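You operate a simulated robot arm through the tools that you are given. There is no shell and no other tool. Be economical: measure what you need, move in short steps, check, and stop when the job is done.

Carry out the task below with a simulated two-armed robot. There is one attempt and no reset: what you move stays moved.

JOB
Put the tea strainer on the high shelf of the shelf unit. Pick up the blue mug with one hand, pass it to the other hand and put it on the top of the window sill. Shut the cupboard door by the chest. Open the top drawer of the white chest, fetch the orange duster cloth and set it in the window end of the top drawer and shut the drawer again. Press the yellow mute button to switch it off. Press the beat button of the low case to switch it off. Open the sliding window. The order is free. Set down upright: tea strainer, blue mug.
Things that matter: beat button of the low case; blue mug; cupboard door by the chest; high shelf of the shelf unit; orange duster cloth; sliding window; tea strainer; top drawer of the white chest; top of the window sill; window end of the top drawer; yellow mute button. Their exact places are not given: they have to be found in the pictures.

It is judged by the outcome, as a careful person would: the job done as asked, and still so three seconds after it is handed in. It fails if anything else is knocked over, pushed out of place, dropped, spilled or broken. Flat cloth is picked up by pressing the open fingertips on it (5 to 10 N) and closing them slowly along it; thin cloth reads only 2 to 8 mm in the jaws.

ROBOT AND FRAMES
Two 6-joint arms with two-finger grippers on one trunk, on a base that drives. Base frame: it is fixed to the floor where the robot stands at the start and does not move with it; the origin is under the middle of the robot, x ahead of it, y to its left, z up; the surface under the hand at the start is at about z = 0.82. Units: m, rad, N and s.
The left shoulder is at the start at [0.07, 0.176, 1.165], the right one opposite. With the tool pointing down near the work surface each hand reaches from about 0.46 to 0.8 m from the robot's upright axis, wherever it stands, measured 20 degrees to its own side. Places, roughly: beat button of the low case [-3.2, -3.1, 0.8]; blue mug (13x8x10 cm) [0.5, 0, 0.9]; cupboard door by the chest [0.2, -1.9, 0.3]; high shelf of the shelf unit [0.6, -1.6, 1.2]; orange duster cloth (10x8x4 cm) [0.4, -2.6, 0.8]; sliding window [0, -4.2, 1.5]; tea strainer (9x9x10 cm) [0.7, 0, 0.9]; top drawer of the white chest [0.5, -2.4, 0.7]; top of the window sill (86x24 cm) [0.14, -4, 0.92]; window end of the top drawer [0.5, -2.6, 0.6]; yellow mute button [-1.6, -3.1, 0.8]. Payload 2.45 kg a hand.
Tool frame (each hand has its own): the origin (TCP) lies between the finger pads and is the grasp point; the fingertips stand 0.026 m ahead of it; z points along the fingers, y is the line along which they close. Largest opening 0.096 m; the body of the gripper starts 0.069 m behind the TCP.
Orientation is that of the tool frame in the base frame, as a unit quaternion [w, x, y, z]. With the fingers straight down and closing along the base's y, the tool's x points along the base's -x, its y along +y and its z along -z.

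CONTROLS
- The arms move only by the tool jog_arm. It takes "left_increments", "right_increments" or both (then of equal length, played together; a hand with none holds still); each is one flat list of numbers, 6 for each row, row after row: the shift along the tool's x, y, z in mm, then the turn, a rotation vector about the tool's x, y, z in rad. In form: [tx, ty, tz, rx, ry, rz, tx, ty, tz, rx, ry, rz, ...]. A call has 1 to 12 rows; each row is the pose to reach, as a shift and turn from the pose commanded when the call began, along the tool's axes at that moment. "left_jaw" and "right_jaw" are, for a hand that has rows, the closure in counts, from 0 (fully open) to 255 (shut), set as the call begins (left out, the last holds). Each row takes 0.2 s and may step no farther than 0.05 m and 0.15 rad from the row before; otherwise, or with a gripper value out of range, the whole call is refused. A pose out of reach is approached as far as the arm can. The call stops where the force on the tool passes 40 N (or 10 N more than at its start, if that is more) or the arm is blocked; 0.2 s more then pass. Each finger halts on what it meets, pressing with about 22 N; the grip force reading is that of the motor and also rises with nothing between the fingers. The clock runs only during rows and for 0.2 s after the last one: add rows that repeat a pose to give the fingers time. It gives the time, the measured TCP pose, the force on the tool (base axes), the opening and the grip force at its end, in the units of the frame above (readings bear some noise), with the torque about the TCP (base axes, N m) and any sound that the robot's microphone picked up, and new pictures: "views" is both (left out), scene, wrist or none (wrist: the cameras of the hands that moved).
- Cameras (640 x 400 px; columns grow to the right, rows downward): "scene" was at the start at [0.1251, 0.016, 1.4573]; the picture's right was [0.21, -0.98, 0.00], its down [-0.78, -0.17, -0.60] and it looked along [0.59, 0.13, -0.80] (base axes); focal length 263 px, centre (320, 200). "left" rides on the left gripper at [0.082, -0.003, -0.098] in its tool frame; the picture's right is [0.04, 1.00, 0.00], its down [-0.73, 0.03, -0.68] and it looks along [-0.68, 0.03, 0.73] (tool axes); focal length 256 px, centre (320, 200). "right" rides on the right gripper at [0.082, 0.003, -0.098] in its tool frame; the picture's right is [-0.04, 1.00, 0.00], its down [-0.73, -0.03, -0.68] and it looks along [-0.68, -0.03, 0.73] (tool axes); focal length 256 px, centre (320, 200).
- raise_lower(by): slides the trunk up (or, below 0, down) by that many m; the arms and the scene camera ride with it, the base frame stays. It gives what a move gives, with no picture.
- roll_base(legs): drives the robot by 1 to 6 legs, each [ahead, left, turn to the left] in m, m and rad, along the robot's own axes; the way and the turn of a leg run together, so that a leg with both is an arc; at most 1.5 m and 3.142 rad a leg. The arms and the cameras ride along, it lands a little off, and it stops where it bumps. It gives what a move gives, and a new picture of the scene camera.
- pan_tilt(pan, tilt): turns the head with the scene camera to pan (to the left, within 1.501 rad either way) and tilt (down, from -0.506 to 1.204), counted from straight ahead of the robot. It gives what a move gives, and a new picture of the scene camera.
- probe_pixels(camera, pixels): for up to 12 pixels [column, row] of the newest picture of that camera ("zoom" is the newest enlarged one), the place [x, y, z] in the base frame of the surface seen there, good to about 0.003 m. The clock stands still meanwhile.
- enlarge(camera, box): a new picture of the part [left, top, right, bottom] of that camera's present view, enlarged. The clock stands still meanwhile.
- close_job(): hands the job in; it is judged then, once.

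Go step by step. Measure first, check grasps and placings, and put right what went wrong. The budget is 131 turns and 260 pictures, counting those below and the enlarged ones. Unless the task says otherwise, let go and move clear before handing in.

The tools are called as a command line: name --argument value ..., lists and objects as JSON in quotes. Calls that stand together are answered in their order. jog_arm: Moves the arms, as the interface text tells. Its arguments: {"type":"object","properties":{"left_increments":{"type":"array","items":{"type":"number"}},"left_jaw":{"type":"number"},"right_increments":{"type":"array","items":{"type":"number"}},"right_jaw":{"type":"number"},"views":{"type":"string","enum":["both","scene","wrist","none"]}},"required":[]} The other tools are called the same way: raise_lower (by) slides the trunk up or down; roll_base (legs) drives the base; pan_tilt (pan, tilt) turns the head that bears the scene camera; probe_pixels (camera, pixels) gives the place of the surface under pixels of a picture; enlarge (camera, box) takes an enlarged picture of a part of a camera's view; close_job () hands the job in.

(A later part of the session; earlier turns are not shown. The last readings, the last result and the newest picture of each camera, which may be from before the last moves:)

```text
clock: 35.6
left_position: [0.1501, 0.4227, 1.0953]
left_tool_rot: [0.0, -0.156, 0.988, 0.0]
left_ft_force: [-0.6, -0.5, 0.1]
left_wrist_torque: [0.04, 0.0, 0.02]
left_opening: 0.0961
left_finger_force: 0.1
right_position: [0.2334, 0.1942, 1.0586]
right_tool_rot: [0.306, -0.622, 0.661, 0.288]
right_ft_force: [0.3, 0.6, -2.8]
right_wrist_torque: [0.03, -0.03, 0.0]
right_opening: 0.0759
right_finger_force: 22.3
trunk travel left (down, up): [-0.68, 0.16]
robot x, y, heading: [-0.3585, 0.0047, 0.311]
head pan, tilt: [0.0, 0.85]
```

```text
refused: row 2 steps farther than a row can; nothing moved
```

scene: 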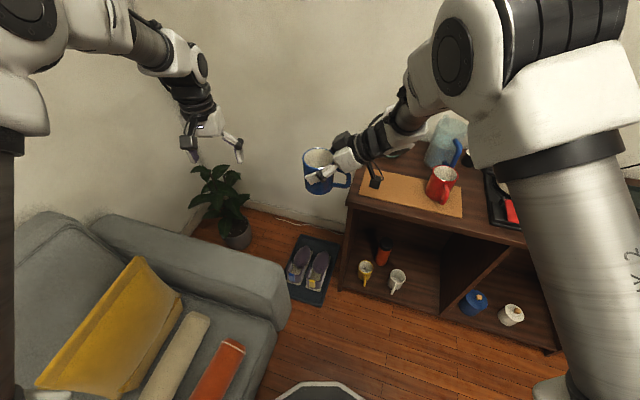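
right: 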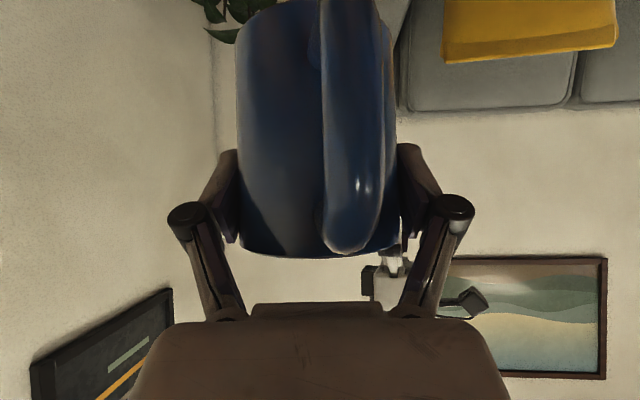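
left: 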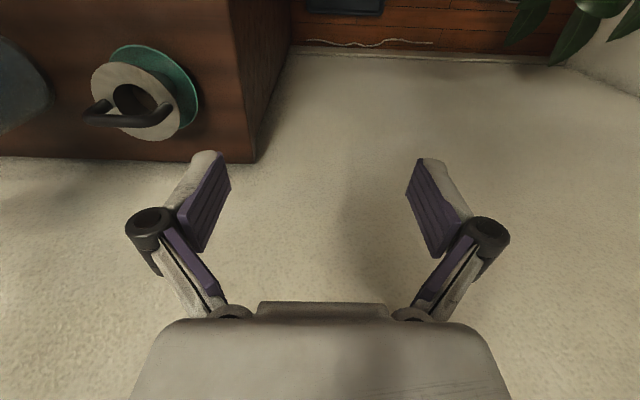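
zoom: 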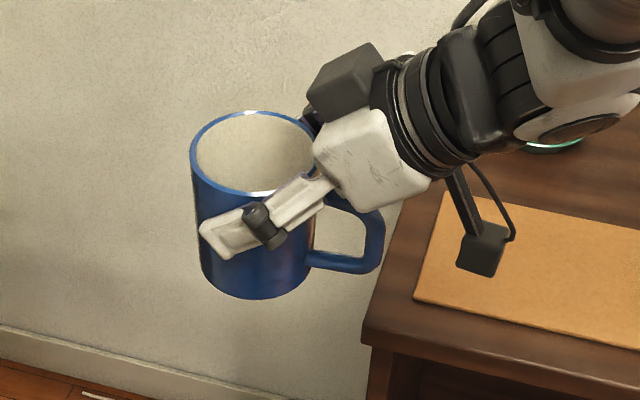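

jog_arm --left_increments '[0, 0, -50, 0, 0, 0, 0, 0, -98, 0, 0, 0, -5, -42, -105, 0, 0, 0.074, -10, -83, -105, 0, 0, 0.148, -15, -125, -105, 0, 0, 0.222, -20, -166, -105, 0, 0, 0.296, -25, -208, -105, 0, 0, 0.37, -25, -208, -105, 0, 0, 0.37]' --left_jaw 135

```text
clock: 37.4
left_position: [0.2398, 0.2436, 1.2061]
left_tool_rot: [0.005, 0.02, 1.0, -0.01]
left_ft_force: [0.4, 0.3, 0.1]
left_wrist_torque: [0.03, -0.01, -0.01]
left_opening: 0.0453
left_finger_force: 0.1
right_position: [0.2329, 0.1949, 1.0587]
right_tool_rot: [0.307, -0.621, 0.661, 0.287]
right_ft_force: [0.4, 0.0, -1.9]
right_wrist_torque: [0.0, 0.05, -0.04]
right_opening: 0.0762
right_finger_force: 21.6
trunk travel left (down, up): [-0.68, 0.16]
robot x, y, heading: [-0.3562, 0.004, 0.312]
head pan, tilt: [0.0, 0.85]
```

scene: 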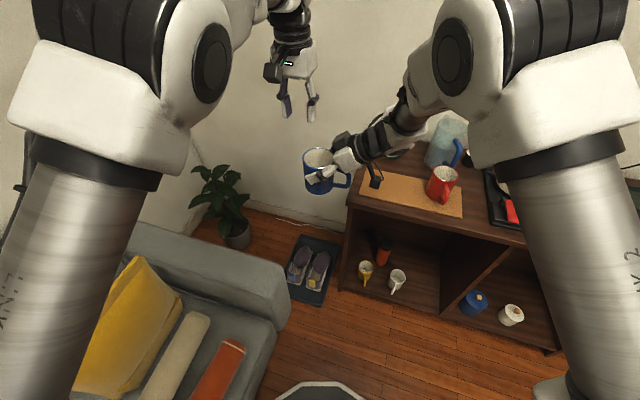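
left: 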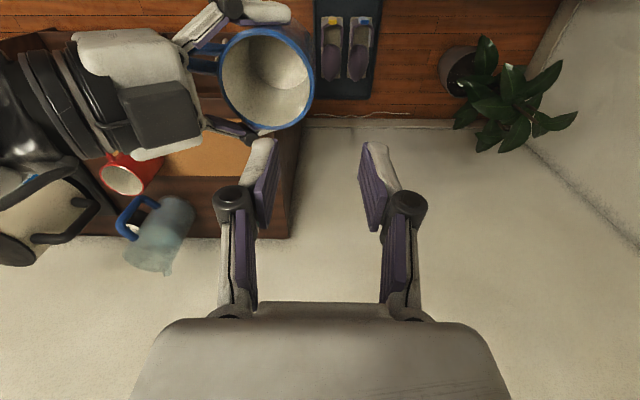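

The left hand is above at (0.240, 0.244, 1.206), about 11 mm too far in +y. I'll measure the rim again from the left camera.

probe_pixels --camera "left" --pixels '[[312, 75], [308, 95], [222, 75], [265, 30], [265, 128], [230, 45], [300, 45], [290, 118]]'

```text
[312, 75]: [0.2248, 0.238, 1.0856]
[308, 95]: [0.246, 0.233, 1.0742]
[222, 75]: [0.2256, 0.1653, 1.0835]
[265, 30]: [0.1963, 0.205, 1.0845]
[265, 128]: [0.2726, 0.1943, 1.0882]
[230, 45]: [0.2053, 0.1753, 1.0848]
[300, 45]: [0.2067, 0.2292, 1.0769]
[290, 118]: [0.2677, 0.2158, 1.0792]
```

The circle fit puts the rim centre at (0.2345, 0.201), so the +y wall mid is at y≈0.236. I'll descend over it so that the fingers straddle the wall 3 cm deep.

jog_arm --left_increments '[4, -5, 40, 0, 0, 0, 4, -5, 80, 0, 0, 0, 4, -5, 105, 0, 0, 0, 4, -5, 128, 0, 0, 0, 4, -5, 128, 0, 0, 0]'

```text
clock: 38.6
left_position: [0.236, 0.2491, 1.0804]
left_tool_rot: [0.004, 0.012, 1.0, -0.015]
left_ft_force: [0.7, 0.2, 0.0]
left_wrist_torque: [0.02, 0.0, -0.01]
left_opening: 0.045
left_finger_force: 0.0
left hand out of reach, approached as far as the arm can: row 3, 4, 5
right_position: [0.2322, 0.1927, 1.0594]
right_tool_rot: [0.307, -0.621, 0.661, 0.287]
right_ft_force: [-1.0, 0.2, -2.5]
right_wrist_torque: [0.03, 0.0, 0.0]
right_opening: 0.076
right_finger_force: 21.7
trunk travel left (down, up): [-0.68, 0.16]
robot x, y, heading: [-0.3617, 0.0045, 0.316]
head pan, tilt: [0.0, 0.85]
```

scene: 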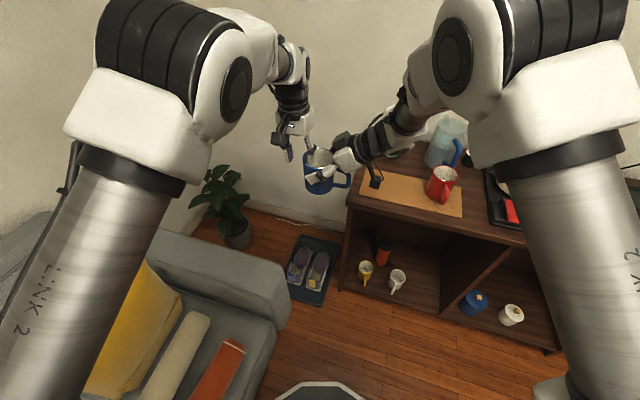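
left: 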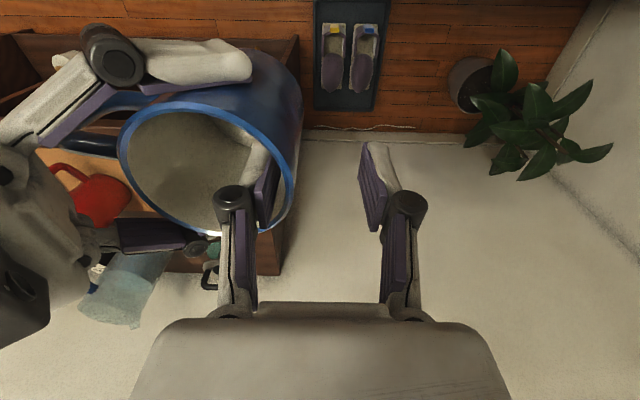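

The left hand is at its reach edge (y 0.249) with the wall already between its fingers. I'll shift the mug 12 mm in +y with the right hand and then close the left.

jog_arm --right_increments '[-4, 0, 5, 0, 0, 0, -8, 1, 9, 0, 0, 0, -8, 1, 9, 0, 0, 0]' --views "none"

jog_arm --left_increments '[0, 0, 0, 0, 0, 0, 0, 0, 0, 0, 0, 0, 0, 0, 0, 0, 0, 0]' --left_jaw 255

```text
clock: 39.4
left_position: [0.2365, 0.2489, 1.0767]
left_tool_rot: [0.003, 0.013, 1.0, -0.015]
left_ft_force: [0.0, -1.0, -0.2]
left_wrist_torque: [-0.04, 0.0, -0.02]
left_opening: 0.0457
left_finger_force: 0.0
right_position: [0.2327, 0.2051, 1.0593]
right_tool_rot: [0.306, -0.622, 0.661, 0.288]
right_ft_force: [0.4, -0.3, -2.2]
right_wrist_torque: [0.03, -0.01, -0.01]
right_opening: 0.076
right_finger_force: 22.5
trunk travel left (down, up): [-0.68, 0.16]
robot x, y, heading: [-0.3545, 0.0069, 0.316]
head pan, tilt: [0.0, 0.85]
```

```text
clock: 40.2
left_position: [0.2371, 0.2481, 1.078]
left_tool_rot: [0.003, 0.013, 1.0, -0.016]
left_ft_force: [-5.6, -28.1, 3.2]
left_wrist_torque: [-0.45, 0.13, -0.49]
left_opening: 0.0067
left_finger_force: 21.6
right_position: [0.2327, 0.2053, 1.0608]
right_tool_rot: [0.307, -0.622, 0.661, 0.287]
right_ft_force: [5.8, 27.7, -6.5]
right_wrist_torque: [-0.17, -0.04, 0.42]
right_opening: 0.0763
right_finger_force: 21.7
trunk travel left (down, up): [-0.68, 0.16]
robot x, y, heading: [-0.3582, 0.0014, 0.318]
head pan, tilt: [0.0, 0.85]
```

scene: 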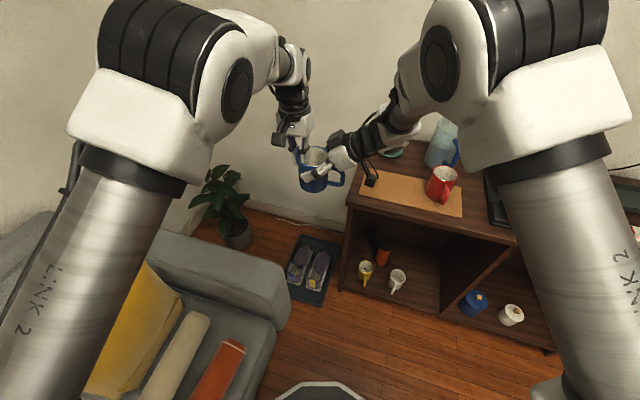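
left: 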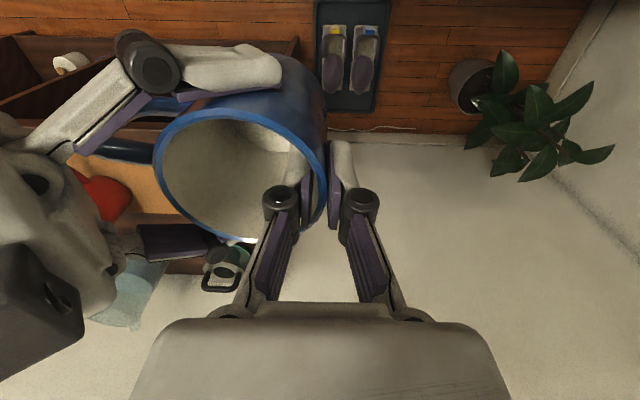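

The left hand grips the wall at 6.7 mm, with about 28 N of internal force. I'll relax it by moving the right hand a few mm in +y and then open the right hand.

jog_arm --right_increments '[-2, 0, 2, 0, 0, 0, -3, 0, 4, 0, 0, 0, -4, 0, 5, 0, 0, 0]' --views "none"

```text
clock: 41.0
left_position: [0.2359, 0.2492, 1.0767]
left_tool_rot: [0.002, 0.013, 1.0, -0.015]
left_ft_force: [-10.4, 13.9, -2.0]
left_wrist_torque: [0.36, 0.04, -0.48]
left_opening: 0.0063
left_finger_force: 22.5
right_position: [0.2352, 0.2113, 1.0581]
right_tool_rot: [0.306, -0.621, 0.662, 0.288]
right_ft_force: [9.8, -14.4, 1.9]
right_wrist_torque: [0.13, 0.16, 0.02]
right_opening: 0.0763
right_finger_force: 21.9
trunk travel left (down, up): [-0.68, 0.16]
robot x, y, heading: [-0.3568, 0.0048, 0.311]
head pan, tilt: [0.0, 0.85]
```

The force overshot slightly, so I'll correct by about 2 mm in x and y.

jog_arm --right_increments '[1, -1, -1, 0, 0, 0, 1.2, -2.1, -1.4, 0, 0, 0]' --views "none"

jog_arm --right_increments '[0, 0, 0, 0, 0, 0, 0, 0, 0, 0, 0, 0, 0, 0, 0, 0, 0, 0]' --right_jaw 0

```text
clock: 41.6
left_position: [0.2361, 0.2484, 1.0772]
left_tool_rot: [0.004, 0.013, 1.0, -0.016]
left_ft_force: [0.5, 1.8, -5.0]
left_wrist_torque: [0.24, 0.37, -0.46]
left_opening: 0.0063
left_finger_force: 22.0
right_position: [0.2349, 0.2106, 1.0587]
right_tool_rot: [0.307, -0.622, 0.661, 0.287]
right_ft_force: [-1.0, -1.7, 6.6]
right_wrist_torque: [0.18, -0.45, 0.46]
right_opening: 0.0763
right_finger_force: 22.4
trunk travel left (down, up): [-0.68, 0.16]
robot x, y, heading: [-0.3568, 0.0046, 0.307]
head pan, tilt: [0.0, 0.85]
```

```text
clock: 42.4
left_position: [0.2368, 0.2474, 1.0778]
left_tool_rot: [0.003, 0.013, 1.0, -0.016]
left_ft_force: [0.0, 0.4, 0.5]
left_wrist_torque: [0.14, 0.01, 0.01]
left_opening: 0.0061
left_finger_force: 21.7
right_position: [0.2358, 0.2103, 1.058]
right_tool_rot: [0.306, -0.622, 0.661, 0.287]
right_ft_force: [0.1, 0.9, -0.2]
right_wrist_torque: [-0.03, 0.02, 0.02]
right_opening: 0.0962
right_finger_force: 0.1
trunk travel left (down, up): [-0.68, 0.16]
robot x, y, heading: [-0.358, 0.0046, 0.313]
head pan, tilt: [0.0, 0.85]
```

scene: 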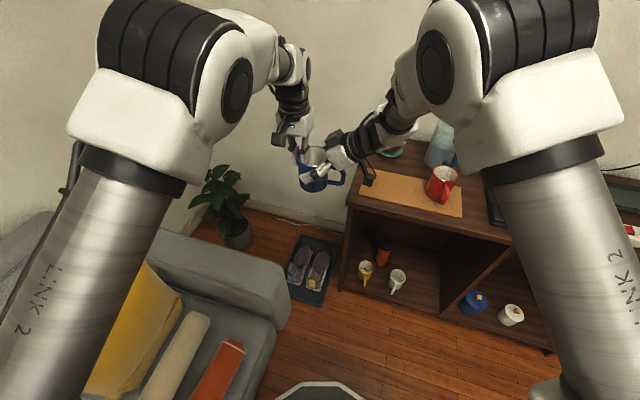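
right: 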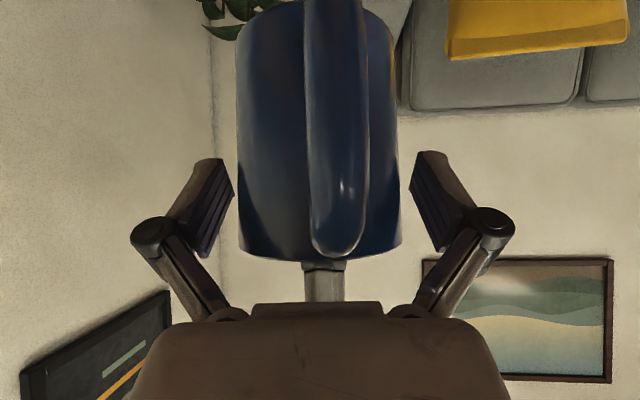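

The left hand now carries the mug alone. I'll withdraw the right hand backwards along its axis.

jog_arm --right_increments '[0, 0, -30, 0, 0, 0, 0, 0, -70, 0, 0, 0, 0, 0, -110, 0, 0, 0, 0, 0, -130, 0, 0, 0]'

```text
clock: 43.4
left_position: [0.237, 0.2481, 1.0773]
left_tool_rot: [0.003, 0.013, 1.0, -0.016]
left_ft_force: [-0.1, -0.3, 0.2]
left_wrist_torque: [0.13, 0.0, 0.04]
left_opening: 0.0061
left_finger_force: 21.7
right_position: [0.2288, 0.1104, 1.1438]
right_tool_rot: [0.306, -0.622, 0.661, 0.288]
right_ft_force: [-0.2, 0.0, 0.1]
right_wrist_torque: [-0.01, -0.01, -0.01]
right_opening: 0.0962
right_finger_force: 0.1
trunk travel left (down, up): [-0.68, 0.16]
robot x, y, heading: [-0.3555, 0.0063, 0.311]
head pan, tilt: [0.0, 0.85]
```

scene: 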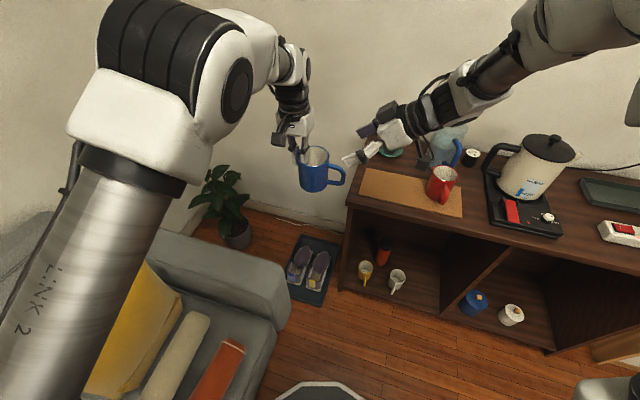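
right: 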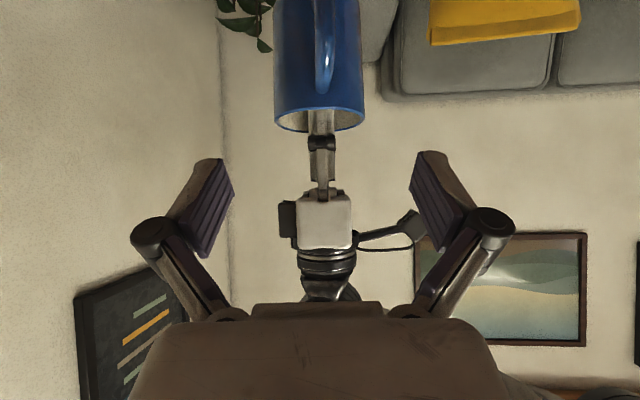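

The handover is done and the mug hangs level in the left hand. I'll pull the left hand back to its own side and then drive forward for the strainer.

jog_arm --left_increments '[12, 38, -10, 0, 0, -0.06, 24, 76, -20, 0, 0, -0.12, 37, 114, -30, 0, 0, -0.18, 49, 152, -40, 0, 0, -0.24, 61, 190, -50, 0, 0, -0.3]' --views "none"

roll_base --legs '[[0.25, -0.07, 0]]'

```text
clock: 44.6
left_position: [0.186, 0.4284, 1.1255]
left_tool_rot: [0.001, -0.122, 0.993, -0.001]
left_ft_force: [0.5, 0.4, -2.4]
left_wrist_torque: [0.07, 0.0, 0.01]
left_opening: 0.0062
left_finger_force: 22.3
right_position: [0.2275, 0.1119, 1.1432]
right_tool_rot: [0.307, -0.621, 0.662, 0.286]
right_ft_force: [0.5, 0.7, -0.1]
right_wrist_torque: [-0.02, -0.03, -0.03]
right_opening: 0.0962
right_finger_force: 0.1
trunk travel left (down, up): [-0.68, 0.16]
robot x, y, heading: [-0.3577, 0.0048, 0.313]
head pan, tilt: [0.0, 0.85]
```

```text
clock: 46.5
left_position: [0.4472, 0.4346, 1.1263]
left_tool_rot: [0.001, -0.119, 0.993, -0.002]
left_ft_force: [-0.2, 0.2, -3.4]
left_wrist_torque: [0.11, 0.0, -0.03]
left_opening: 0.006
left_finger_force: 22.2
right_position: [0.4877, 0.1177, 1.1448]
right_tool_rot: [0.308, -0.62, 0.663, 0.286]
right_ft_force: [0.3, -0.7, 0.4]
right_wrist_torque: [-0.02, 0.02, 0.0]
right_opening: 0.0959
right_finger_force: 0.1
trunk travel left (down, up): [-0.68, 0.16]
robot x, y, heading: [-0.1026, 0.0127, 0.31]
head pan, tilt: [0.0, 0.85]
```

scene: 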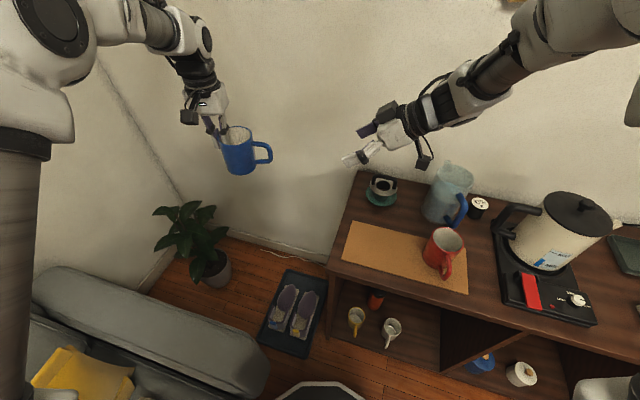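

The base is at (−0.103, 0.013, 0.31), and the strainer stands at (382,188) beside the jug. I'll measure it and the jug from here.

enlarge --camera "scene" --box '[350, 140, 510, 240]'

probe_pixels --camera "zoom" --pixels '[[88, 160], [108, 150], [130, 145], [150, 147], [172, 158], [390, 90], [460, 100], [440, 250], [330, 290], [100, 220], [130, 215], [85, 200]]'

```text
4.00 times, centred on (430, 190) of scene
```

zoom: 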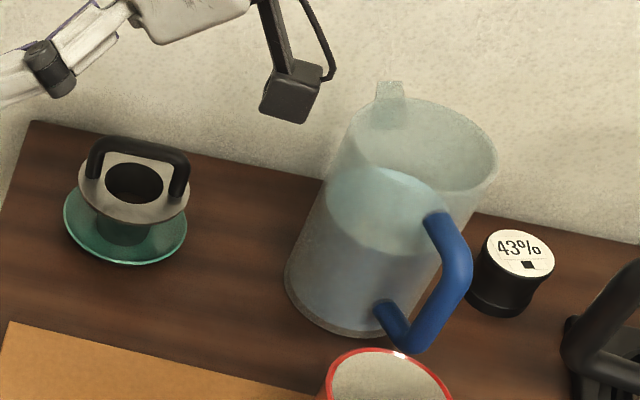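

```text
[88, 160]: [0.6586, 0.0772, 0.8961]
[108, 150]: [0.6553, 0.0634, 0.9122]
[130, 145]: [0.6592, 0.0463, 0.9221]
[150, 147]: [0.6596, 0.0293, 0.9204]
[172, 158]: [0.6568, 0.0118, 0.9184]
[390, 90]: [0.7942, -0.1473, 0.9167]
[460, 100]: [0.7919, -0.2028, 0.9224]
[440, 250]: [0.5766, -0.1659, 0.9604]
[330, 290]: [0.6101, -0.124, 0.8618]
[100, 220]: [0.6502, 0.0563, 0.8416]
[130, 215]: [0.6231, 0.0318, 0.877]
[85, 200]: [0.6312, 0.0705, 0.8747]
```

The bar lies along y at x≈0.658 with its top at z 0.921. I'll move the right hand to a pre-grasp 8 cm back, pitched 45° with its closing axis across the bar and the jaws at 3 cm.

jog_arm --right_increments '[21, -14, 7, 0.0878, 0.0993, -0.0498, 42, -28, 14, 0.1757, 0.1987, -0.0997, 64, -42, 21, 0.2635, 0.298, -0.1495, 85, -56, 28, 0.3513, 0.3973, -0.1993, 106, -70, 34, 0.4391, 0.4966, -0.2491, 127, -84, 41, 0.527, 0.596, -0.299, 149, -98, 48, 0.6148, 0.6953, -0.3488, 170, -111, 55, 0.7026, 0.7946, -0.3986, 170, -111, 55, 0.7026, 0.7946, -0.3986]' --right_jaw 172

```text
clock: 48.5
left_position: [0.4477, 0.4331, 1.1265]
left_tool_rot: [0.001, -0.118, 0.993, -0.002]
left_ft_force: [0.1, 0.6, -4.0]
left_wrist_torque: [0.13, 0.03, -0.01]
left_opening: 0.0058
left_finger_force: 21.2
right_position: [0.5938, 0.0388, 0.9799]
right_tool_rot: [-0.271, 0.654, -0.652, 0.272]
right_ft_force: [0.5, -0.8, 0.1]
right_wrist_torque: [-0.01, -0.02, 0.0]
right_opening: 0.031
right_finger_force: 0.1
trunk travel left (down, up): [-0.68, 0.16]
robot x, y, heading: [-0.1017, 0.0139, 0.309]
head pan, tilt: [0.0, 0.85]
```

scene: 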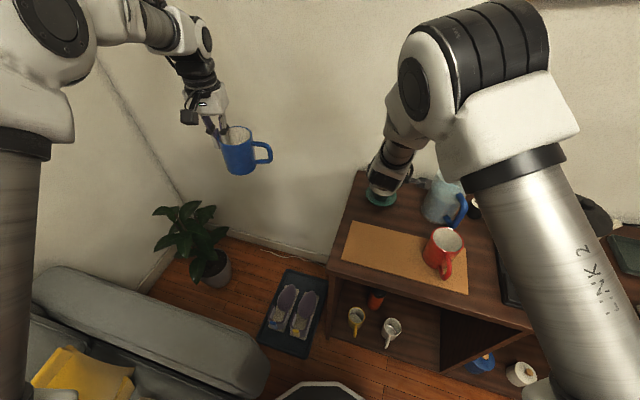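
right: 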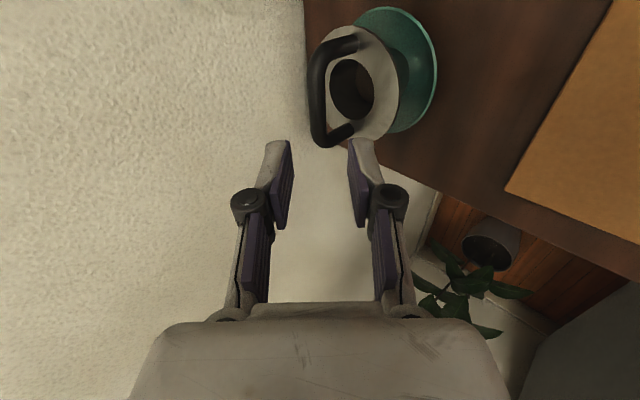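

The pre-grasp is reached and the bar appears at (317,95) between the jaws. I'll verify its position.

probe_pixels --camera "right" --pixels '[[317, 70], [317, 95], [318, 125], [312, 95], [323, 95], [385, 100], [330, 140]]'

```text
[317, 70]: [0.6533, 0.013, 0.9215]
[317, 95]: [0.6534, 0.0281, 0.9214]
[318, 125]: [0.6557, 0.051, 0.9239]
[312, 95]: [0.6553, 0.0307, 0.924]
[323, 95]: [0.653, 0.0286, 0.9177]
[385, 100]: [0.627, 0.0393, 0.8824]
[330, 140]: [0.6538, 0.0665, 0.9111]
```

The alignment is good, so I'll advance 81 mm along the tool, close, and lift 3 cm.

jog_arm --right_increments '[0, 0, 30, 0, 0, 0, 0, 0, 60, 0, 0, 0, 0, 0, 81, 0, 0, 0, 0, 0, 81, 0, 0, 0]' --views "none"

jog_arm --right_increments '[0, 0, 0, 0, 0, 0, 0, 0, 0, 0, 0, 0, 0, 0, 0, 0, 0, 0, 0, -7, -7, 0, 0, 0, 0, -21, -21, 0, 0, 0, 0, -21, -21, 0, 0, 0]' --right_jaw 255

```text
clock: 49.5
left_position: [0.4483, 0.4337, 1.1241]
left_tool_rot: [0.001, -0.118, 0.993, -0.001]
left_ft_force: [-0.4, -0.4, -2.9]
left_wrist_torque: [0.13, 0.04, -0.02]
left_opening: 0.0058
left_finger_force: 22.1
right_position: [0.6504, 0.0412, 0.9215]
right_tool_rot: [-0.271, 0.654, -0.653, 0.27]
right_ft_force: [0.4, 0.4, 0.3]
right_wrist_torque: [-0.01, 0.01, 0.0]
right_opening: 0.0311
right_finger_force: 0.0
trunk travel left (down, up): [-0.68, 0.16]
robot x, y, heading: [-0.0991, 0.0121, 0.309]
head pan, tilt: [0.0, 0.85]
```

```text
clock: 50.9
left_position: [0.4488, 0.4338, 1.1249]
left_tool_rot: [0.0, -0.118, 0.993, -0.001]
left_ft_force: [-0.8, 0.6, -3.7]
left_wrist_torque: [0.07, 0.03, -0.01]
left_opening: 0.006
left_finger_force: 22.0
right_position: [0.6512, 0.0412, 0.9521]
right_tool_rot: [-0.27, 0.654, -0.653, 0.269]
right_ft_force: [-0.5, -0.1, -0.1]
right_wrist_torque: [0.02, 0.02, -0.02]
right_opening: 0.0112
right_finger_force: 21.6
trunk travel left (down, up): [-0.68, 0.16]
robot x, y, heading: [-0.1022, 0.0168, 0.306]
head pan, tilt: [0.0, 0.85]
```

scene: 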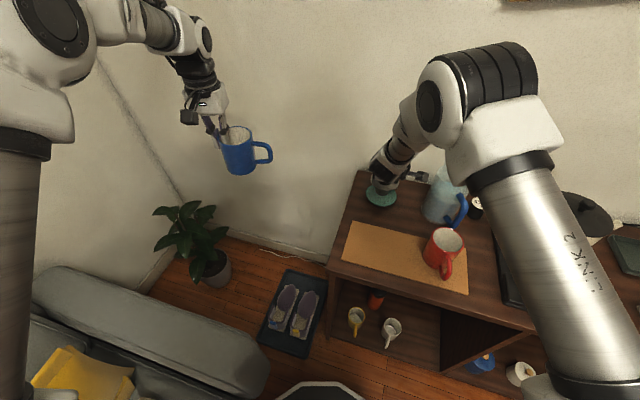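
right: 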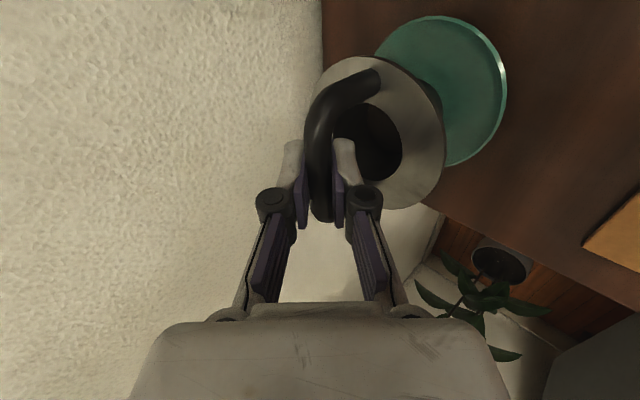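

The jaws hold the bar at 11 mm. I'll lift higher with the trunk to see whether the teal base comes along, and check with the cameras.

raise_lower --by 0.1

jog_arm --right_increments '[0, 0, 0, 0, 0, 0]'

```text
clock: 52.2
left_position: [0.4485, 0.4349, 1.2257]
left_tool_rot: [0.0, -0.119, 0.993, -0.002]
left_ft_force: [0.2, -0.2, -2.3]
left_wrist_torque: [0.12, 0.07, 0.01]
left_opening: 0.006
left_finger_force: 21.9
right_position: [0.6514, 0.0414, 1.0513]
right_tool_rot: [-0.27, 0.654, -0.653, 0.27]
right_ft_force: [0.8, -0.1, -1.1]
right_wrist_torque: [-0.03, 0.01, 0.0]
right_opening: 0.0113
right_finger_force: 21.9
trunk travel left (down, up): [-0.78, 0.06]
robot x, y, heading: [-0.0983, 0.0097, 0.309]
head pan, tilt: [0.0, 0.85]
```

```text
clock: 52.6
left_position: [0.4479, 0.435, 1.2257]
left_tool_rot: [0.001, -0.119, 0.993, -0.001]
left_ft_force: [-0.4, -0.2, -3.1]
left_wrist_torque: [0.15, 0.02, 0.0]
left_opening: 0.006
left_finger_force: 22.7
right_position: [0.6508, 0.0409, 1.0513]
right_tool_rot: [-0.27, 0.654, -0.653, 0.27]
right_ft_force: [1.1, -0.1, -0.9]
right_wrist_torque: [0.03, -0.03, 0.03]
right_opening: 0.0109
right_finger_force: 22.2
trunk travel left (down, up): [-0.78, 0.06]
robot x, y, heading: [-0.1004, 0.0131, 0.314]
head pan, tilt: [0.0, 0.85]
```

scene: 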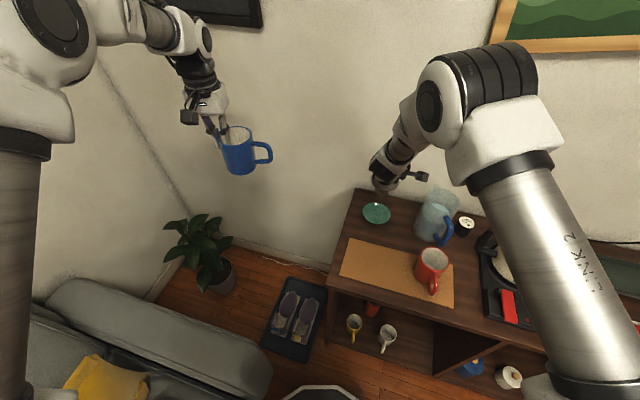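
right: 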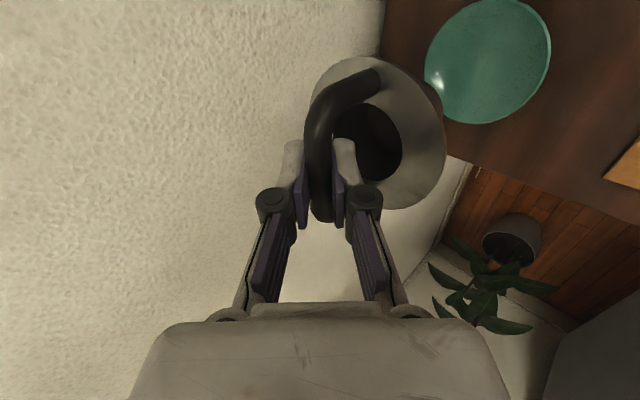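

The teal saucer is a separate item and stays in place, and the strainer hangs from the right hand. I'll back off, straighten up and look toward the shelf.

roll_base --legs '[[-0.36, 0.05, 0], [0, 0, -0.31]]'

pan_tilt --pan -1.2 --tilt 0.45

```text
clock: 55.9
left_position: [0.1936, 0.1849, 1.225]
left_tool_rot: [0.0, 0.036, 0.999, -0.001]
left_ft_force: [-0.4, 0.0, -2.0]
left_wrist_torque: [0.11, -0.02, 0.0]
left_opening: 0.0059
left_finger_force: 22.0
right_position: [0.2682, -0.2511, 1.0516]
right_tool_rot: [0.225, -0.546, 0.745, -0.309]
right_ft_force: [0.1, -0.2, -1.0]
right_wrist_torque: [0.01, 0.0, -0.01]
right_opening: 0.0111
right_finger_force: 21.9
trunk travel left (down, up): [-0.78, 0.06]
robot x, y, heading: [-0.4548, -0.0572, -0.004]
head pan, tilt: [0.0, 0.85]
```

scene: 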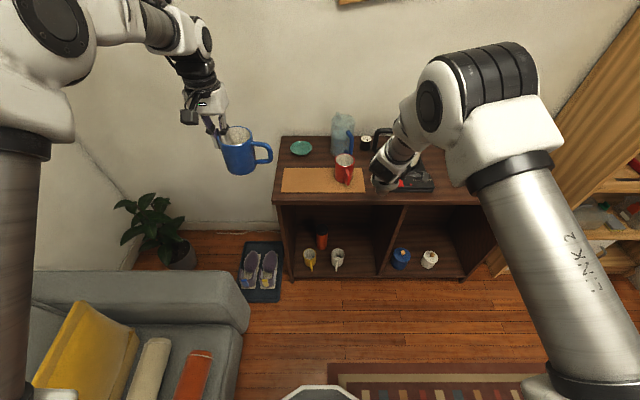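

```text
clock: 57.3
left_position: [0.1936, 0.1842, 1.2248]
left_tool_rot: [0.001, 0.035, 0.999, -0.001]
left_ft_force: [0.2, 0.7, -2.7]
left_wrist_torque: [0.14, -0.01, 0.02]
left_opening: 0.006
left_finger_force: 22.2
right_position: [0.2676, -0.2519, 1.0506]
right_tool_rot: [0.226, -0.545, 0.746, -0.308]
right_ft_force: [-0.5, 1.3, -0.1]
right_wrist_torque: [0.0, 0.02, 0.01]
right_opening: 0.0113
right_finger_force: 21.5
trunk travel left (down, up): [-0.78, 0.06]
robot x, y, heading: [-0.4577, -0.0559, -0.005]
head pan, tilt: [-1.201, 0.45]
```

scene: 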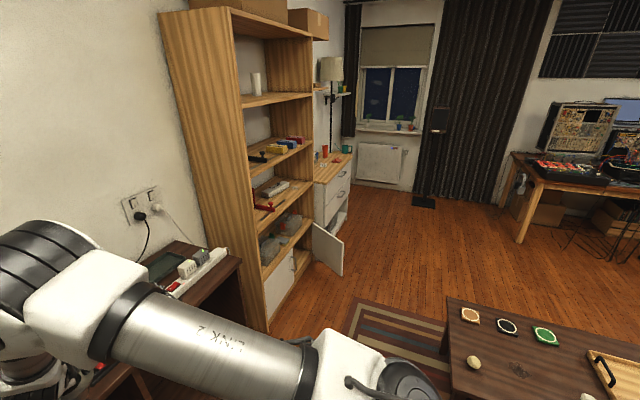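

probe_pixels --camera "scene" --pixels '[[260, 160], [275, 158], [300, 152], [260, 98], [300, 98], [285, 190], [450, 300], [445, 375], [640, 325], [343, 270], [314, 225], [345, 195]]'

enlarge --camera "scene" --box '[200, 60, 380, 300]'

```text
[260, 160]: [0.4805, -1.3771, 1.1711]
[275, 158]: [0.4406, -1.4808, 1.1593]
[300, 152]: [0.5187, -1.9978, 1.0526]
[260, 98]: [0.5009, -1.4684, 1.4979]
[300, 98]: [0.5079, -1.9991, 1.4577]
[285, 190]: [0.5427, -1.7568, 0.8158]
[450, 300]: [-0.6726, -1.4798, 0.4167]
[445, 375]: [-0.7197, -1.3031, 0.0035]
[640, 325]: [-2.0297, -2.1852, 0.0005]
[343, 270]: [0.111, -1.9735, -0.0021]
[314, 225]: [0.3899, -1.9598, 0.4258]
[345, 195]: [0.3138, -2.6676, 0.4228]
```

```text
1.67 times, centred on (290, 180) of scene
```

zoom: 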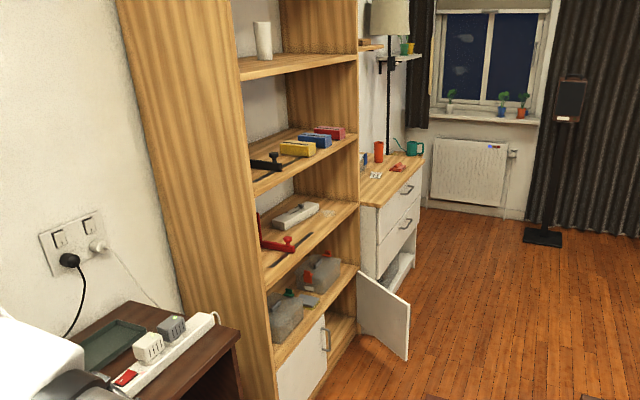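

The high shelf is at z≈1.16, holding a clamp and three boxes, and the coffee table starts at x≈−0.67. I'll strafe right about 1.15 m and look at the shelf from nearer.

roll_base --legs '[[0, -1.15, 0]]'

pan_tilt --pan -0.45 --tilt 0.35

```text
clock: 61.3
left_position: [0.197, -0.6058, 1.228]
left_tool_rot: [0.002, 0.035, 0.999, -0.002]
left_ft_force: [-1.0, 0.0, -1.7]
left_wrist_torque: [0.12, -0.07, -0.01]
left_opening: 0.0062
left_finger_force: 22.0
right_position: [0.2715, -1.0418, 1.0546]
right_tool_rot: [0.226, -0.546, 0.745, -0.311]
right_ft_force: [-1.1, -0.8, 0.1]
right_wrist_torque: [0.01, -0.04, 0.02]
right_opening: 0.0114
right_finger_force: 21.9
trunk travel left (down, up): [-0.78, 0.06]
robot x, y, heading: [-0.4472, -0.8399, 0.002]
head pan, tilt: [-1.201, 0.45]
stopped in leg 1: the robot was blocked; the commanded pose is now the measured one
```

scene: 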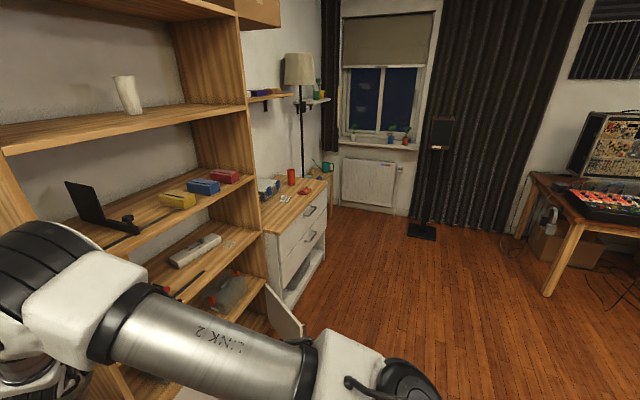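

```text
clock: 62.4
left_position: [0.2014, -0.6053, 1.2253]
left_tool_rot: [0.001, 0.034, 0.999, -0.002]
left_ft_force: [0.0, 0.2, -1.4]
left_wrist_torque: [0.09, -0.03, 0.02]
left_opening: 0.0055
left_finger_force: 21.6
right_position: [0.2767, -1.0419, 1.0521]
right_tool_rot: [0.226, -0.547, 0.745, -0.309]
right_ft_force: [0.5, 0.0, -0.4]
right_wrist_torque: [-0.04, -0.01, -0.02]
right_opening: 0.0112
right_finger_force: 21.9
trunk travel left (down, up): [-0.78, 0.06]
robot x, y, heading: [-0.4462, -0.8425, -0.001]
head pan, tilt: [-0.45, 0.351]
```

scene: 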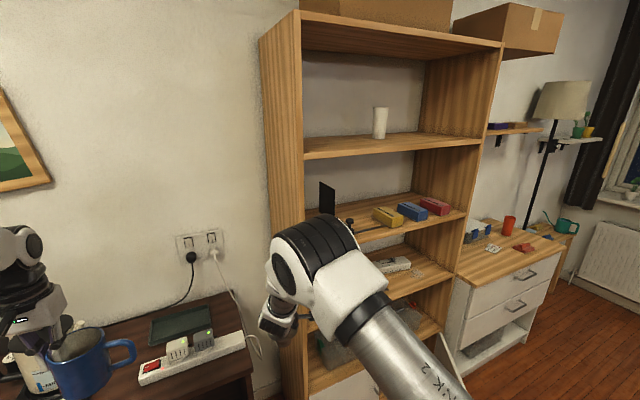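

The base was stopped near the coffee table at y −0.84. I'll measure the high shelf from here to find a free spot.

enlarge --camera "scene" --box '[290, 90, 490, 260]'

probe_pixels --camera "zoom" --pixels '[[112, 320], [180, 402], [250, 355], [330, 345], [320, 330], [410, 330], [475, 310], [540, 300], [300, 300], [240, 300], [130, 290], [380, 370]]'

```text
2.35 times, centred on (390, 175) of scene
```

zoom: 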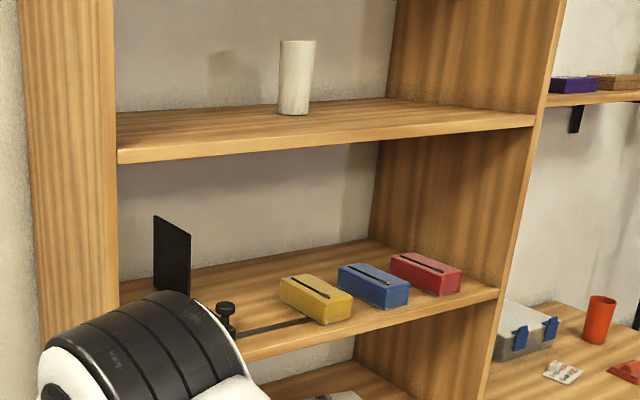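

```text
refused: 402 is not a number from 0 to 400
```

probe_pixels --camera "zoom" --pixels '[[175, 260], [225, 310], [290, 335], [315, 315], [345, 295], [370, 260], [300, 275], [250, 280], [220, 340], [450, 290], [490, 292], [270, 350]]'

```text
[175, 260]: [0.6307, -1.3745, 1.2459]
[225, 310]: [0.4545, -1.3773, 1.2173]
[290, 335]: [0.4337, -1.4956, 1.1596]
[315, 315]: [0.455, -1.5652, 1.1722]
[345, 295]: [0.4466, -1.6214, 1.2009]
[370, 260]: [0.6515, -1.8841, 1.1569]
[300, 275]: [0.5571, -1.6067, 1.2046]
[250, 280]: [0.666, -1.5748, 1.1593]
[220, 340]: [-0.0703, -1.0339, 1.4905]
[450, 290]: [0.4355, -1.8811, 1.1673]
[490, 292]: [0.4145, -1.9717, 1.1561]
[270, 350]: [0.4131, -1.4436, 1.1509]
```

The shelf top is at z≈1.157 with its front edge at x≈0.413, and the clamp and boxes run from y −1.37 to −1.88. The bay left of the clamp, around y −1.26, may be free. I'll see what blocked the base on the right.

pan_tilt --pan -1.5 --tilt 0.95

```text
clock: 63.7
left_position: [0.2031, -0.6073, 1.2256]
left_tool_rot: [0.0, 0.035, 0.999, -0.001]
left_ft_force: [-0.1, 0.2, -3.5]
left_wrist_torque: [0.14, 0.0, 0.0]
left_opening: 0.0059
left_finger_force: 22.1
right_position: [0.2771, -1.0428, 1.0503]
right_tool_rot: [0.225, -0.547, 0.745, -0.31]
right_ft_force: [-0.9, -0.5, -0.7]
right_wrist_torque: [0.0, -0.01, -0.01]
right_opening: 0.0109
right_finger_force: 22.0
trunk travel left (down, up): [-0.78, 0.06]
robot x, y, heading: [-0.4488, -0.8443, 0.001]
head pan, tilt: [-1.499, 0.949]
```

scene: 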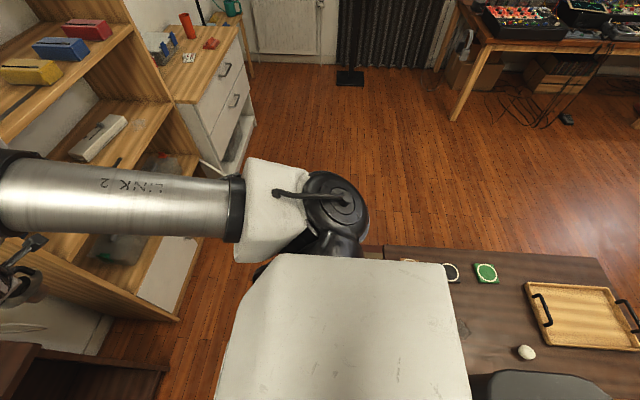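

probe_pixels --camera "scene" --pixels '[[386, 250], [470, 340], [475, 372], [605, 262], [180, 320], [165, 372], [250, 270], [365, 250], [520, 372]]'

```text
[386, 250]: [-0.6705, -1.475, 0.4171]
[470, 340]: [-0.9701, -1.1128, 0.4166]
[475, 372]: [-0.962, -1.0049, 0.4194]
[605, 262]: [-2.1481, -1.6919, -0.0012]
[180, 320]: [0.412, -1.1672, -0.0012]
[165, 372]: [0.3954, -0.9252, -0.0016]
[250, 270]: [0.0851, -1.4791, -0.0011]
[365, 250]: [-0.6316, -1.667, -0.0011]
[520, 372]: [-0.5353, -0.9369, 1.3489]
```

The coffee table edge is at x≈−0.67, so I must pass with base x > −0.36. First I'll raise and retract the right hand with the strainer.

jog_arm --right_increments '[3, -23, -36, 0, 0, 0, 6, -46, -72, 0, 0, 0, 9, -68, -109, 0, 0, 0, 13, -91, -145, 0, 0, 0, 16, -114, -181, 0, 0, 0, 19, -137, -217, 0, 0, 0]' --views "none"

pan_tilt --pan -0.4 --tilt 0.4

```text
clock: 65.1
left_position: [0.2028, -0.6074, 1.2254]
left_tool_rot: [0.001, 0.035, 0.999, 0.0]
left_ft_force: [-0.3, 0.9, -3.3]
left_wrist_torque: [0.13, -0.03, 0.01]
left_opening: 0.0063
left_finger_force: 21.9
right_position: [0.1995, -1.0575, 1.2657]
right_tool_rot: [0.234, -0.544, 0.742, -0.315]
right_ft_force: [0.1, -0.9, -0.5]
right_wrist_torque: [0.02, 0.04, -0.05]
right_opening: 0.011
right_finger_force: 22.4
right hand out of reach, approached as far as the arm can: row 5, 6
trunk travel left (down, up): [-0.78, 0.06]
robot x, y, heading: [-0.4441, -0.8456, -0.002]
head pan, tilt: [-1.499, 0.949]
```

```text
clock: 66.5
left_position: [0.2035, -0.6076, 1.2246]
left_tool_rot: [0.0, 0.034, 0.999, -0.001]
left_ft_force: [-0.4, 0.0, -2.8]
left_wrist_torque: [0.14, -0.03, -0.01]
left_opening: 0.0061
left_finger_force: 22.0
right_position: [0.2014, -1.0567, 1.2654]
right_tool_rot: [0.233, -0.544, 0.742, -0.314]
right_ft_force: [0.5, 0.6, -0.4]
right_wrist_torque: [-0.02, -0.01, -0.01]
right_opening: 0.0108
right_finger_force: 22.1
trunk travel left (down, up): [-0.78, 0.06]
robot x, y, heading: [-0.4469, -0.8437, 0.0]
head pan, tilt: [-0.4, 0.4]
```

scene: 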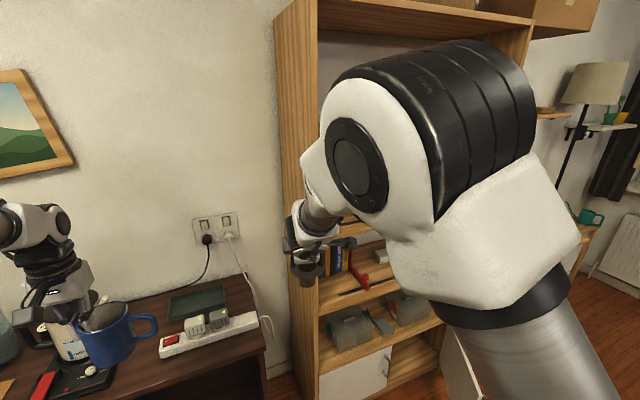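

The hand is at z 1.266, retracted to x 0.20. I'll raise the trunk the last 6 cm, then drive forward a little and strafe right in front of the left bay.

raise_lower --by 0.055

roll_base --legs '[[0.11, 0, 0], [0, -0.21, 0]]'

```text
clock: 67.4
left_position: [0.2037, -0.6077, 1.2804]
left_tool_rot: [0.0, 0.034, 0.999, -0.001]
left_ft_force: [0.2, 1.1, -3.0]
left_wrist_torque: [0.1, -0.02, -0.03]
left_opening: 0.0062
left_finger_force: 21.7
right_position: [0.2025, -1.0571, 1.3193]
right_tool_rot: [0.233, -0.545, 0.742, -0.315]
right_ft_force: [-0.7, -0.1, -0.2]
right_wrist_torque: [0.01, 0.0, -0.01]
right_opening: 0.0111
right_finger_force: 22.0
trunk travel left (down, up): [-0.835, 0.005]
robot x, y, heading: [-0.4449, -0.8427, 0.001]
head pan, tilt: [-0.4, 0.4]
```

```text
clock: 69.8
left_position: [0.3113, -0.8099, 1.2796]
left_tool_rot: [0.001, 0.034, 0.999, -0.003]
left_ft_force: [-0.3, -0.2, -1.3]
left_wrist_torque: [0.09, -0.02, 0.0]
left_opening: 0.0061
left_finger_force: 22.5
right_position: [0.3099, -1.2597, 1.322]
right_tool_rot: [0.233, -0.545, 0.742, -0.315]
right_ft_force: [-0.3, 0.5, 0.1]
right_wrist_torque: [0.01, 0.01, 0.0]
right_opening: 0.0112
right_finger_force: 21.6
trunk travel left (down, up): [-0.835, 0.005]
robot x, y, heading: [-0.339, -1.0497, -0.001]
head pan, tilt: [-0.4, 0.4]
```

scene: 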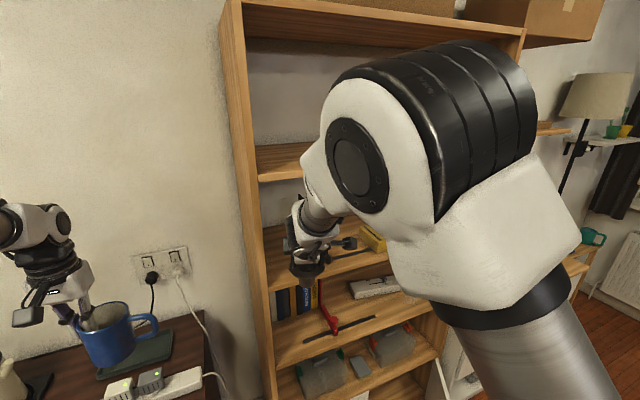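

The hand is in front of the left bay at (0.31, −1.26, 1.322). I'll inspect the bay with the wrist camera and a zoom.

enlarge --camera "right" --box '[0, 0, 640, 400]'

enlarge --camera "scene" --box '[230, 130, 400, 290]'

probe_pixels --camera "zoom" --pixels '[[150, 30], [110, 100], [130, 280], [120, 330], [180, 320], [100, 300], [100, 230], [120, 250], [470, 270], [520, 310]]'

```text
1.00 times, centred on (320, 200) of right (not enlarged: the box is as wide or as high as the picture)
```

zoom: 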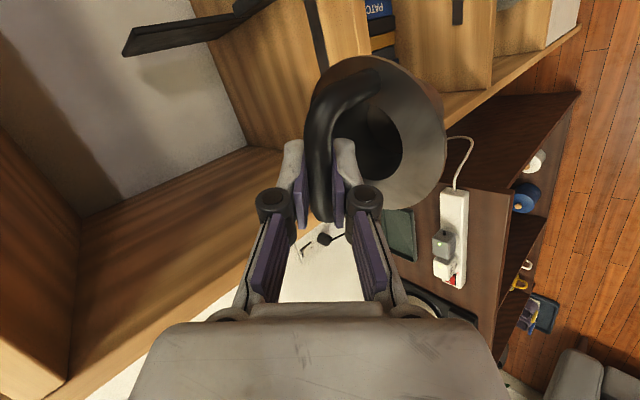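

```text
2.50 times, centred on (315, 210) of scene
```

zoom: 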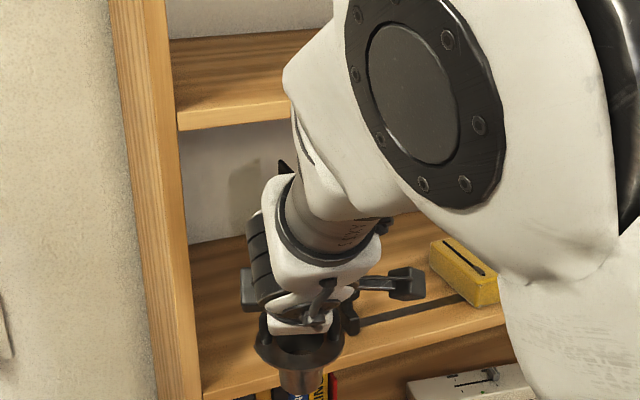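

```text
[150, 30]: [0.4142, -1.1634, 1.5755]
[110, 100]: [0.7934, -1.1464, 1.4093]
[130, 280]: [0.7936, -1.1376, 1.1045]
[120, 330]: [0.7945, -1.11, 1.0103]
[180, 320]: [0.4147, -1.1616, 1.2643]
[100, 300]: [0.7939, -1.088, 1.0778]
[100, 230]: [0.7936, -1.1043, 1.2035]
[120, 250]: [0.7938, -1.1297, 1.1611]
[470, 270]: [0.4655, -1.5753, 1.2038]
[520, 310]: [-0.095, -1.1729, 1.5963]
```

The left bay looks empty. I'll lower the trunk 3 cm so the wrist passes under the upper shelf, then drive forward 0.17 m to bring the strainer over (0.487, −1.26).

raise_lower --by -0.03

roll_base --legs '[[0.1, 0, 0], [0.07, 0, 0]]'

enlarge --camera "right" --box '[0, 0, 640, 400]'

```text
clock: 70.6
left_position: [0.3118, -0.8145, 1.2502]
left_tool_rot: [0.0, 0.034, 0.999, -0.002]
left_ft_force: [0.2, -0.1, -3.8]
left_wrist_torque: [0.12, -0.01, 0.02]
left_opening: 0.0061
left_finger_force: 22.3
right_position: [0.3113, -1.2642, 1.29]
right_tool_rot: [0.233, -0.545, 0.741, -0.315]
right_ft_force: [-0.7, 0.0, -0.3]
right_wrist_torque: [0.06, 0.0, 0.01]
right_opening: 0.0111
right_finger_force: 21.5
trunk travel left (down, up): [-0.805, 0.035]
robot x, y, heading: [-0.3341, -1.0513, -0.001]
head pan, tilt: [-0.4, 0.4]
```

```text
clock: 72.3
left_position: [0.4708, -0.8136, 1.2576]
left_tool_rot: [0.005, 0.035, 0.999, -0.001]
left_ft_force: [-2.2, -0.3, -2.9]
left_wrist_torque: [0.13, -0.1, -0.01]
left_opening: 0.0061
left_finger_force: 22.1
right_position: [0.4686, -1.2633, 1.2971]
right_tool_rot: [0.237, -0.543, 0.741, -0.317]
right_ft_force: [-2.0, 0.5, 0.5]
right_wrist_torque: [0.02, 0.0, 0.04]
right_opening: 0.0111
right_finger_force: 22.1
trunk travel left (down, up): [-0.805, 0.035]
robot x, y, heading: [-0.1678, -1.0488, -0.005]
head pan, tilt: [-0.4, 0.4]
```

scene: 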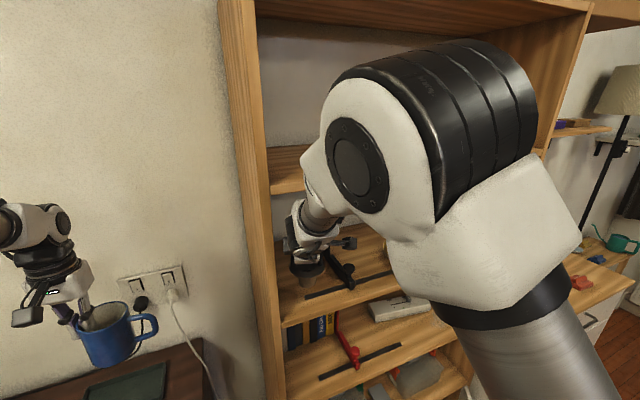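

```text
1.00 times, centred on (320, 200) of right (not enlarged: the box is as wide or as high as the picture)
```

zoom: 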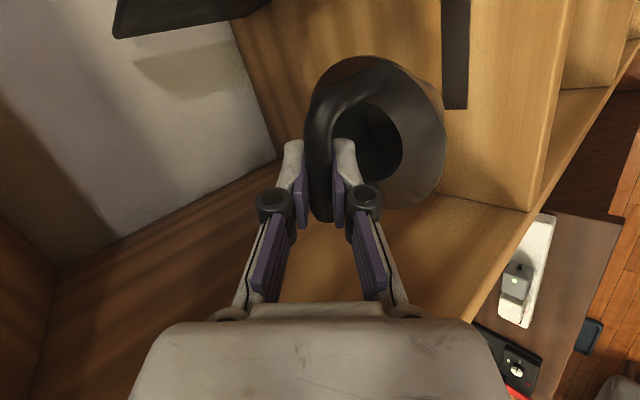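

The strainer is over the shelf in the free bay, with the clamp's bar to the right at (455,50). I'll check the distances beneath it.

probe_pixels --camera "right" --pixels '[[455, 100], [455, 20], [480, 150], [430, 60], [180, 25], [470, 240], [300, 300], [420, 120], [350, 70], [250, 180]]'

```text
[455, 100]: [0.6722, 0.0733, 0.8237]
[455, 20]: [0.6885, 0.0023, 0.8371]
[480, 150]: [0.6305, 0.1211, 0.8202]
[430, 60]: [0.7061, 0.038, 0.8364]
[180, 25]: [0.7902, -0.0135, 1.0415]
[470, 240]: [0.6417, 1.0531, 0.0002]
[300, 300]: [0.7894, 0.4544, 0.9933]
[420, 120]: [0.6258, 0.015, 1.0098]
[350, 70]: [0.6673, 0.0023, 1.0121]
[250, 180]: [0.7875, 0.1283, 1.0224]
```

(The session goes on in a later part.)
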